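You operate a simulated robot arm through the tools that you are given. There is no shell and no other tool. Be economical: measure what you need, move in short steps, check, and stop when the job is done.

You run a simulated robot arm. Do the job below in one go: nothing can be reset, and whatever is moved stays where it is left.

JOB
Take the yellow lens pad and leave it on the purple filter.
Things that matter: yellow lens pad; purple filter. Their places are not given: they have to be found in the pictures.

It is judged by the outcome, as a careful person would: the job done as asked, and still so three seconds after it is handed in. It fails if anything else is knocked over, pushed out of place, dropped, spilled or broken.

ROBOT AND FRAMES
A 7-joint arm with a two-finger parallel gripper, fixed in place. Base frame: the origin is at the foot of the arm, x ahead of it, y to its left, z up; the work surface is at about z = 0. Lengths are in m, angles in rad, forces in N, time in s.
With the tool pointing down near the work surface it reaches from about 0.24 to 0.62 m from the base axis. Its first joint turns from -1.152 to 1.152 rad. Payload 2.6 kg.
Tool frame: the origin (TCP) lies between the finger pads and is the grasp point; the fingertips stand 0.03 m ahead of it; z points along the fingers, y is the line along which they close. Largest opening 0.094 m; finger width 0.028, thickness 0.01; the body of the gripper, 0.05 by 0.096 m, starts 0.055 m behind the TCP.
Orientation is told as [roll, pitch, yaw] about the base's x, y, z axes, in that order, counted from this pose: with the fingers straight down and closing along the base's y, the tool's x points along the base's -x, its y along +y and its z along -z.

CONTROLS
- The arm moves only by the tool step_arm. Its argument "steps" is text: rows parted by semicolons, each of 5 numbers parted by spaces: the finger opening in m, from 0 to 0.094, then the shift along the tool's x, y, z in m, then the turn about the tool's z in rad. In form: grip x y z twist; .... A call has 1 to 8 rows; each row is the pose to reach, as a shift and turn from the pose commanded when the call began, along the tool's axes at that moment. A row lasts 0.2 s, in which the tool goes at most 0.05 m and 0.15 rad; a call with a longer step from one row to the next is refused whole, and so is a gripper value outside its range. Where a pose cannot be reached the arm comes as near as it can. A force on the tool above 40 N (or 10 N above the force at the start of the call, whichever is more), or a blocked arm, ends the call early, and 0.2 s more pass. The fingers move at their own pace (about 0.072 m/s each) and stop on an object; they squeeze with about 23 N. The grip force told is the motor's: it shows also when the fingers shut on nothing. Time passes only in rows, and 0.2 s behind the last, so rows that repeat a pose let the fingers close. The reply holds the time, the measured pose of the TCP, the force on the tool along the base axes, the opening and the grip force, in the units named above and with some noise.
- Cameras (640 x 400 px; columns grow to the right, rows downward): "scene" is fixed at [0.0165, 0.4179, 0.5734]; the picture's right is [-0.92, -0.40, 0.00], its down [-0.19, 0.45, -0.87] and it looks along [0.35, -0.80, -0.49] (base axes); focal length 324 px, centre (320, 200). "wrist" rides on the gripper at [-0.037, 0, -0.058] in the tool frame; the picture's right is [0.00, -1.00, 0.00], its down [0.97, 0.00, -0.24] and it looks along [0.24, 0.00, 0.97] (tool axes); focal length 218 px, centre (320, 200).
- grab_frame(camera): a new picture of that camera. No time passes.
- measure_at(camera, pixels): for up to 12 pixels [column, row] of the newest picture of that camera ("zoom" is the newest enlarged one), the place [x, y, z] in the base frame of the surface seen there, good to about 0.002 m. No time passes.
- zoom(camera, box): a new picture of the part [left, top, right, bottom] of that camera's present view, enlarged. No time passes.
- finish_job(): hands the job in; it is judged then, once.

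Work in short steps. Measure before you move; look again where a grasp or a placing could have gone wrong, and mend it. You have 60 turns and 22 pictures in all, those below and enlarged ones among them. Open the gripper and draw the arm clear of the work before you hand the job in, unless the task says otherwise; then end with one line.

The tools are called after "Call:" by a JSON object that holds its "api" and its "payload". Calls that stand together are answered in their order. step_arm: Moves the arm, as the interface text tells. Its arguments: {"type":"object","properties":{"steps":{"type":"string"}},"required":["steps"]} The other tools are called the same way: grab_frame (camera) takes a picture; measure_at (camera, pixels) gives the place of the surface under pixels of a picture; zoom (camera, box) takes an enlarged picture of a part of a camera's view; finish_job () hands the job in.

At the start:

```text
time_s: 0.0
ee_pos: [0.2678, -0.3343, 0.3103]
ee_rot: [0.001, 0.002, 0.0]
force: [0.0, 0.9, 1.1]
gripper_width: 0.0937
finger_force: 0.0
```

scene: 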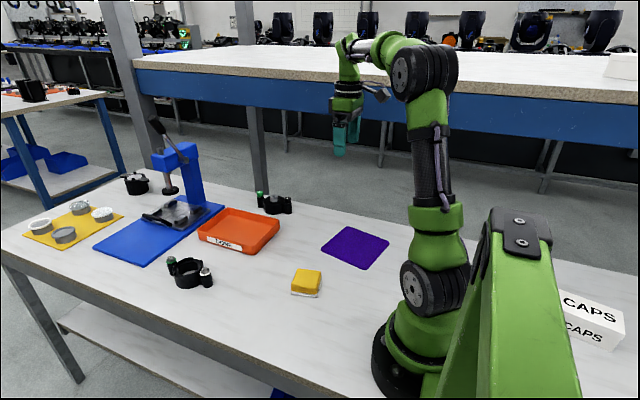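
wrist: 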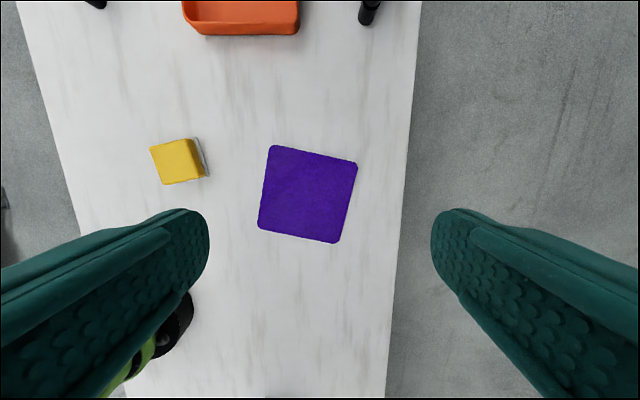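

The yellow pad shows at about (306,282) in the scene and (178,161) in the wrist view; the purple filter is at (355,248) in the scene and (308,194) in the wrist view. I'll enlarge the pad and measure both.

Call:
{"api": "zoom", "payload": {"camera": "scene", "box": [260, 215, 420, 315]}}

Call:
{"api": "measure_at", "payload": {"camera": "wrist", "pixels": [[153, 149], [192, 141], [164, 182], [202, 176], [175, 161], [208, 174], [197, 139], [272, 148], [356, 163], [260, 228], [335, 242], [308, 194]]}}

```text
4.00 times, centred on (340, 265) of scene
```

zoom: 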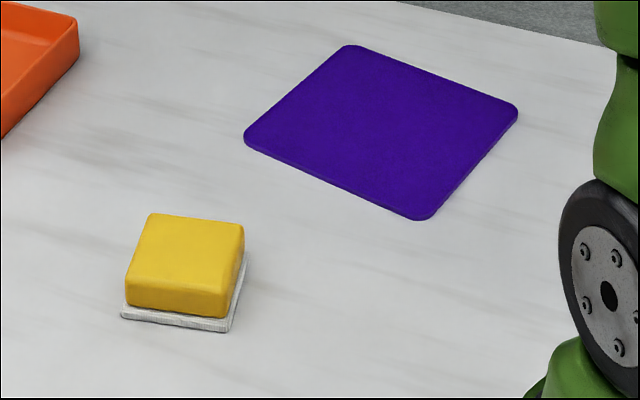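

```text
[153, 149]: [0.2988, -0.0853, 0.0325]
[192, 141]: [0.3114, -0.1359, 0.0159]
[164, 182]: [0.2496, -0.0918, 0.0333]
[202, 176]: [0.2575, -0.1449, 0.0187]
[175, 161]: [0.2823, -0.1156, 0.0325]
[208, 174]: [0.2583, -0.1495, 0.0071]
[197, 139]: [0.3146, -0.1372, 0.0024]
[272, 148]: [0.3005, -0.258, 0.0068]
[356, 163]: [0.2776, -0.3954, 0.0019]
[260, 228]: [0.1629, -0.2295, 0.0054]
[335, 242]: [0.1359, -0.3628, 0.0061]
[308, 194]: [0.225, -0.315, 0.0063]
```

The pad is about 0.05 m square and 0.033 m tall, centred near (0.280, -0.116) and yawed about +0.17. The filter is centred near (0.220, -0.311). I'll go above the pad and look from there.

Call:
{"api": "step_arm", "payload": {"steps": "0.094 -0.002 0.036 0.022 -0.03; 0.094 -0.004 0.073 0.043 -0.06; 0.094 -0.006 0.109 0.065 -0.09; 0.094 -0.008 0.145 0.087 -0.12; 0.094 -0.01 0.182 0.108 -0.15; 0.094 -0.012 0.218 0.13 -0.17; 0.094 -0.012 0.218 0.13 -0.17"}}

Call:
{"api": "grab_frame", "payload": {"camera": "wrist"}}

```text
time_s: 1.6
ee_pos: [0.2807, -0.1144, 0.181]
ee_rot: [0.001, 0.0, 0.172]
force: [-0.2, 0.3, -0.1]
gripper_width: 0.0938
finger_force: 0.0
```

```text
18 pictures are left
```

wrist: 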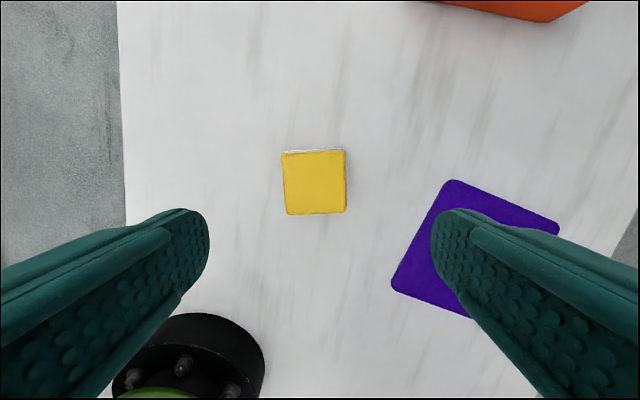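

The pad (283–346, 152–214) is nearly aligned with the fingers. I'll measure its corners to refine the aim.

Call:
{"api": "measure_at", "payload": {"camera": "wrist", "pixels": [[286, 156], [342, 153], [289, 211], [343, 209], [315, 183], [287, 151], [343, 150]]}}

```text
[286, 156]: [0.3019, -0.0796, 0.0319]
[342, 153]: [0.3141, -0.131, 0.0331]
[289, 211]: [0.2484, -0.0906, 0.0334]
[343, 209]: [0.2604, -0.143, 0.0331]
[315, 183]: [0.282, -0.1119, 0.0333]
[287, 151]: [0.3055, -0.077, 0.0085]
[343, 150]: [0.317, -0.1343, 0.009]
```

Refined centre is (0.281, -0.111), yaw about 0.215. I'll correct by about 3 mm and 0.04 rad, then descend with the fingers open.

Call:
{"api": "step_arm", "payload": {"steps": "0.094 -0.001 0.003 0.03 -0.04; 0.094 -0.001 0.003 0.065 -0.04; 0.094 -0.001 0.003 0.1 -0.04; 0.094 -0.001 0.003 0.125 -0.04; 0.094 -0.001 0.003 0.143 -0.04; 0.094 -0.001 0.003 0.143 -0.04"}}

```text
time_s: 3.0
ee_pos: [0.283, -0.1113, 0.0333]
ee_rot: [0.0, 0.002, 0.212]
force: [0.1, -0.5, -0.1]
gripper_width: 0.0945
finger_force: 0.1
```

Position is right: tips near z = 0.004 and no contact. Closing on the pad.

Call:
{"api": "step_arm", "payload": {"steps": "0.03 0 0 -0.003 0; 0.03 0 0 -0.003 0; 0.03 0 0 -0.003 0; 0.03 0 0 -0.003 0"}}

```text
time_s: 4.0
ee_pos: [0.2816, -0.1119, 0.0389]
ee_rot: [-0.001, 0.001, 0.21]
force: [-0.2, -0.1, -0.9]
gripper_width: 0.0651
finger_force: 22.8
```

The fingers stopped at 0.065 m with 22.8 N, a bit wider than the yellow top, so they probably hold the base. I'll lift slightly and check.

Call:
{"api": "step_arm", "payload": {"steps": "0.03 0 0 -0.02 0; 0.03 0 0 -0.05 0; 0.03 0 0 -0.05 0"}}

Call:
{"api": "zoom", "payload": {"camera": "scene", "box": [220, 190, 380, 290]}}

Call:
{"api": "grab_frame", "payload": {"camera": "wrist"}}

```text
time_s: 4.8
ee_pos: [0.2802, -0.1142, 0.0901]
ee_rot: [0.0, 0.0, 0.211]
force: [-0.9, -0.7, -1.2]
gripper_width: 0.0654
finger_force: 23.5
```

```text
4.00 times, centred on (300, 240) of scene
```

zoom: 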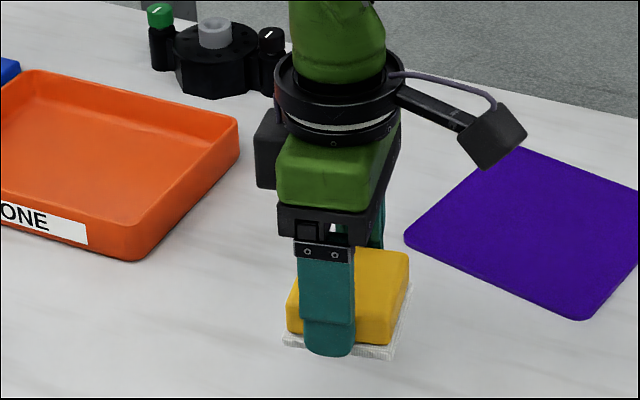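

```text
16 pictures are left
```

wrist: 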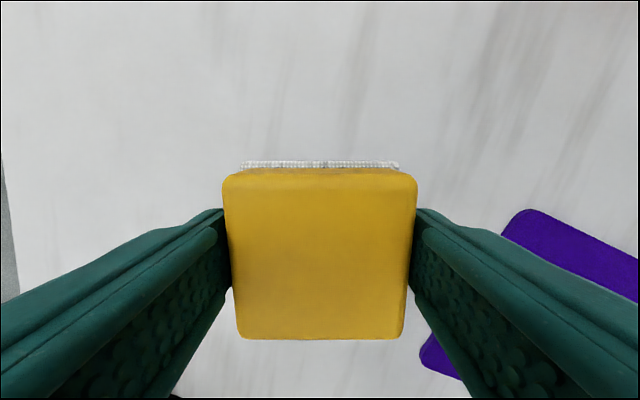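

The whole pad with its white base is lifted and centred in the grip. Next I carry it above the filter centre (0.2195, -0.311), turning it +0.41 to line up with the filter's edges.

Call:
{"api": "step_arm", "payload": {"steps": "0.03 0 0 -0.03 0; 0.03 0.02 -0.036 -0.03 0.08; 0.03 0.04 -0.072 -0.03 0.16; 0.03 0.06 -0.108 -0.03 0.24; 0.03 0.08 -0.144 -0.03 0.32; 0.03 0.1005 -0.18 -0.03 0.41; 0.03 0.1005 -0.18 -0.03 0.41"}}

Call:
{"api": "grab_frame", "payload": {"camera": "wrist"}}

Call:
{"api": "grab_frame", "payload": {"camera": "scene"}}

```text
time_s: 6.4
ee_pos: [0.2243, -0.3096, 0.118]
ee_rot: [0.0, 0.001, -0.199]
force: [0.5, -0.5, -0.7]
gripper_width: 0.0651
finger_force: 22.9
```

```text
15 pictures are left
```

wrist: 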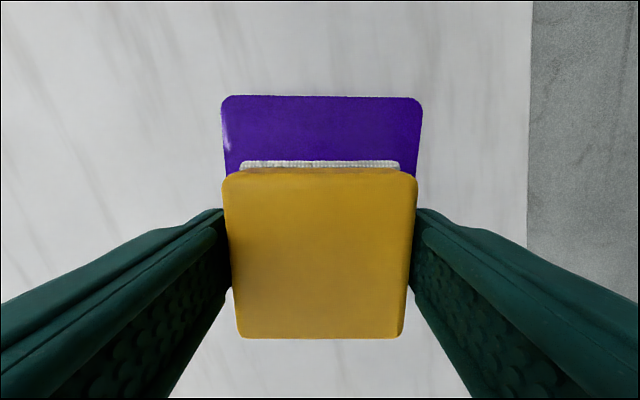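

```text
14 pictures are left
```

scene: 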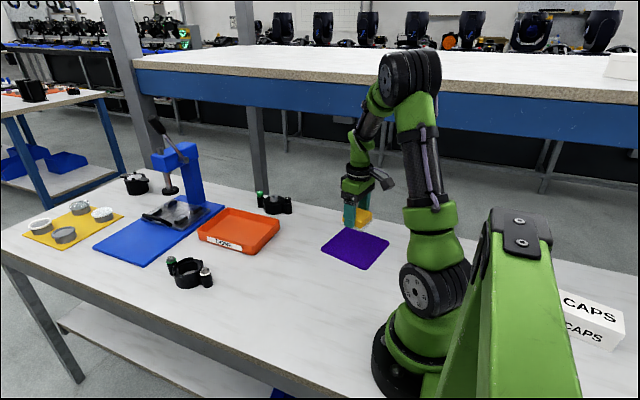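

The filter's visible far corners are at (224,98) and (420,98) in the wrist view. I'll measure them and other filter points in the scene to confirm its centre and thickness.

Call:
{"api": "measure_at", "payload": {"camera": "wrist", "pixels": [[223, 110], [420, 110], [235, 97], [408, 98], [320, 97], [225, 165], [418, 165], [320, 130], [320, 80], [200, 130]]}}

Call:
{"api": "measure_at", "payload": {"camera": "scene", "pixels": [[347, 227], [323, 249], [388, 242], [364, 268], [355, 248], [355, 275]]}}

```text
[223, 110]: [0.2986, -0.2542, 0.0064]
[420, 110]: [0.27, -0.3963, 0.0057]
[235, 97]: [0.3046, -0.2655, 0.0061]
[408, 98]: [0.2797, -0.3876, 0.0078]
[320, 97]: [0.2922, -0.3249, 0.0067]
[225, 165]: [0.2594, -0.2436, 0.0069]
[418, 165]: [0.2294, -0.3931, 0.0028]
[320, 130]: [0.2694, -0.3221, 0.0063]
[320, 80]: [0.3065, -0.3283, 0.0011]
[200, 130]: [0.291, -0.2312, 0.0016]
```

```text
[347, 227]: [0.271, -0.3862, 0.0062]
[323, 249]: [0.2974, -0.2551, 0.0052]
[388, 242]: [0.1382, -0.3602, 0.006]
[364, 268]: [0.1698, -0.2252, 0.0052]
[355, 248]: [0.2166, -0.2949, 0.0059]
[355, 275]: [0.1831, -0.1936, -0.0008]
```

Filter centre is about (0.219, -0.309) with its top near z = 0.006; the pad is about 5 mm off in x. I'll shift 5 mm and lower to just above contact.

Call:
{"api": "step_arm", "payload": {"steps": "0.03 0.005 0 0.025 0; 0.03 0.005 0 0.05 0; 0.03 0.005 0 0.062 0; 0.03 0.005 0 0.07 0; 0.03 0.005 0 0.07 0"}}

Call:
{"api": "zoom", "payload": {"camera": "scene", "box": [300, 190, 412, 260]}}

```text
time_s: 7.6
ee_pos: [0.2141, -0.307, 0.05]
ee_rot: [0.0, -0.001, -0.199]
force: [0.5, 0.3, -1.2]
gripper_width: 0.0651
finger_force: 23.2
```

```text
5.71 times, centred on (356, 225) of scene
```

zoom: 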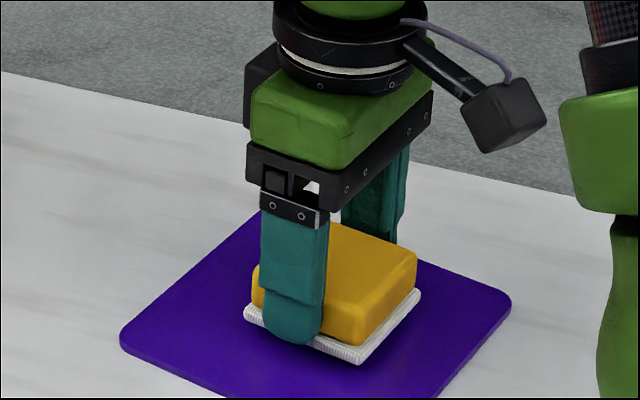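

The pad hovers a few millimetres above the filter, well within it. I'll lower in small steps until light contact shows in the force.

Call:
{"api": "step_arm", "payload": {"steps": "0.03 -0.003 0 0.002 0; 0.03 -0.003 0 0.004 0; 0.03 -0.003 0 0.004 0"}}

```text
time_s: 8.4
ee_pos: [0.2174, -0.3096, 0.0471]
ee_rot: [0.0, 0.001, -0.199]
force: [-0.2, -0.4, -0.8]
gripper_width: 0.0654
finger_force: 22.8
```

No contact yet; a little lower.

Call:
{"api": "step_arm", "payload": {"steps": "0.03 0 0 0.001 0; 0.03 0 0 0.002 0; 0.03 0 0 0.002 0"}}

```text
time_s: 9.2
ee_pos: [0.2179, -0.3099, 0.0436]
ee_rot: [0.002, -0.001, -0.198]
force: [0.2, -0.2, -0.6]
gripper_width: 0.0654
finger_force: 22.8
```

Still only the pad's weight, or barely touching; I'll go down one more millimetre at a time.

Call:
{"api": "step_arm", "payload": {"steps": "0.03 0 0 0.001 0; 0.03 0 0 0.001 0"}}

Call:
{"api": "zoom", "payload": {"camera": "scene", "box": [324, 220, 388, 260]}}

```text
time_s: 9.8
ee_pos: [0.2175, -0.309, 0.0431]
ee_rot: [0.001, 0.0, -0.2]
force: [-0.5, 1.0, 0.1]
gripper_width: 0.0652
finger_force: 22.7
```

```text
10.00 times, centred on (356, 240) of scene
```

zoom: 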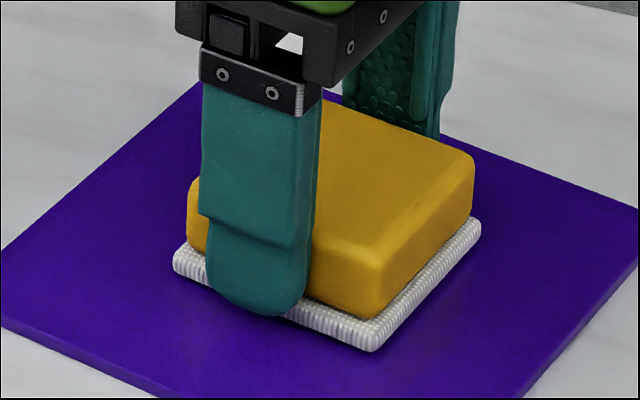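

The force along z has risen to about zero and the pad seems to touch the filter. Opening the fingers.

Call:
{"api": "step_arm", "payload": {"steps": "0.07 0 0 0 0; 0.085 0 0 0 0; 0.09 0 0 0 0; 0.09 0 0 0 0"}}

```text
time_s: 10.8
ee_pos: [0.2175, -0.31, 0.0442]
ee_rot: [0.001, -0.001, -0.199]
force: [-1.4, 0.7, 0.0]
gripper_width: 0.0901
finger_force: 0.1
```

The fingers are open; drawing straight up.

Call:
{"api": "step_arm", "payload": {"steps": "0.09 0 0 -0.02 0; 0.09 0 0 -0.05 0; 0.09 0 0 -0.09 0; 0.09 0 0 -0.135 0; 0.09 0 0 -0.18 0; 0.09 0 0 -0.22 0; 0.09 0 0 -0.22 0"}}

Call:
{"api": "grab_frame", "payload": {"camera": "scene"}}

Call:
{"api": "grab_frame", "payload": {"camera": "wrist"}}

```text
time_s: 12.4
ee_pos: [0.2167, -0.3109, 0.2635]
ee_rot: [-0.001, 0.0, -0.197]
force: [-0.3, -1.4, -0.5]
gripper_width: 0.09
finger_force: 0.1
```

```text
11 pictures are left
```

scene: 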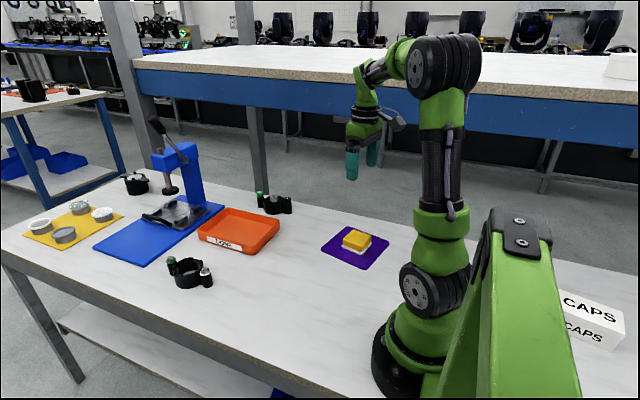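

```text
10 pictures are left
```

wrist: 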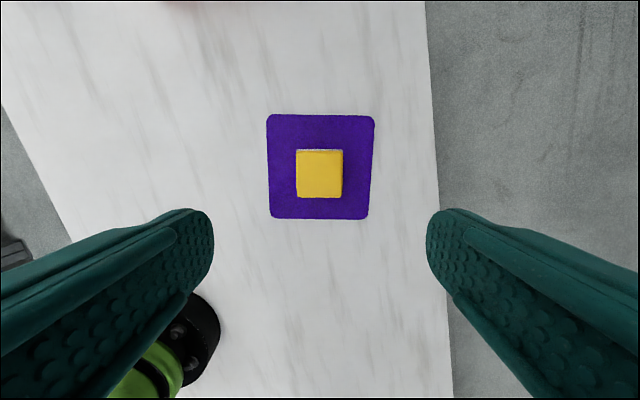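

The pad sits flat in the middle of the filter at (319,173) in the wrist view. The filter hasn't moved, nothing else is disturbed and the arm is clear, so I'm handing the job in.

Call:
{"api": "finish_job", "payload": {}}

```text
The job is handed in.
```

The yellow lens pad is resting centred on the purple filter, and the arm is clear with the gripper open.
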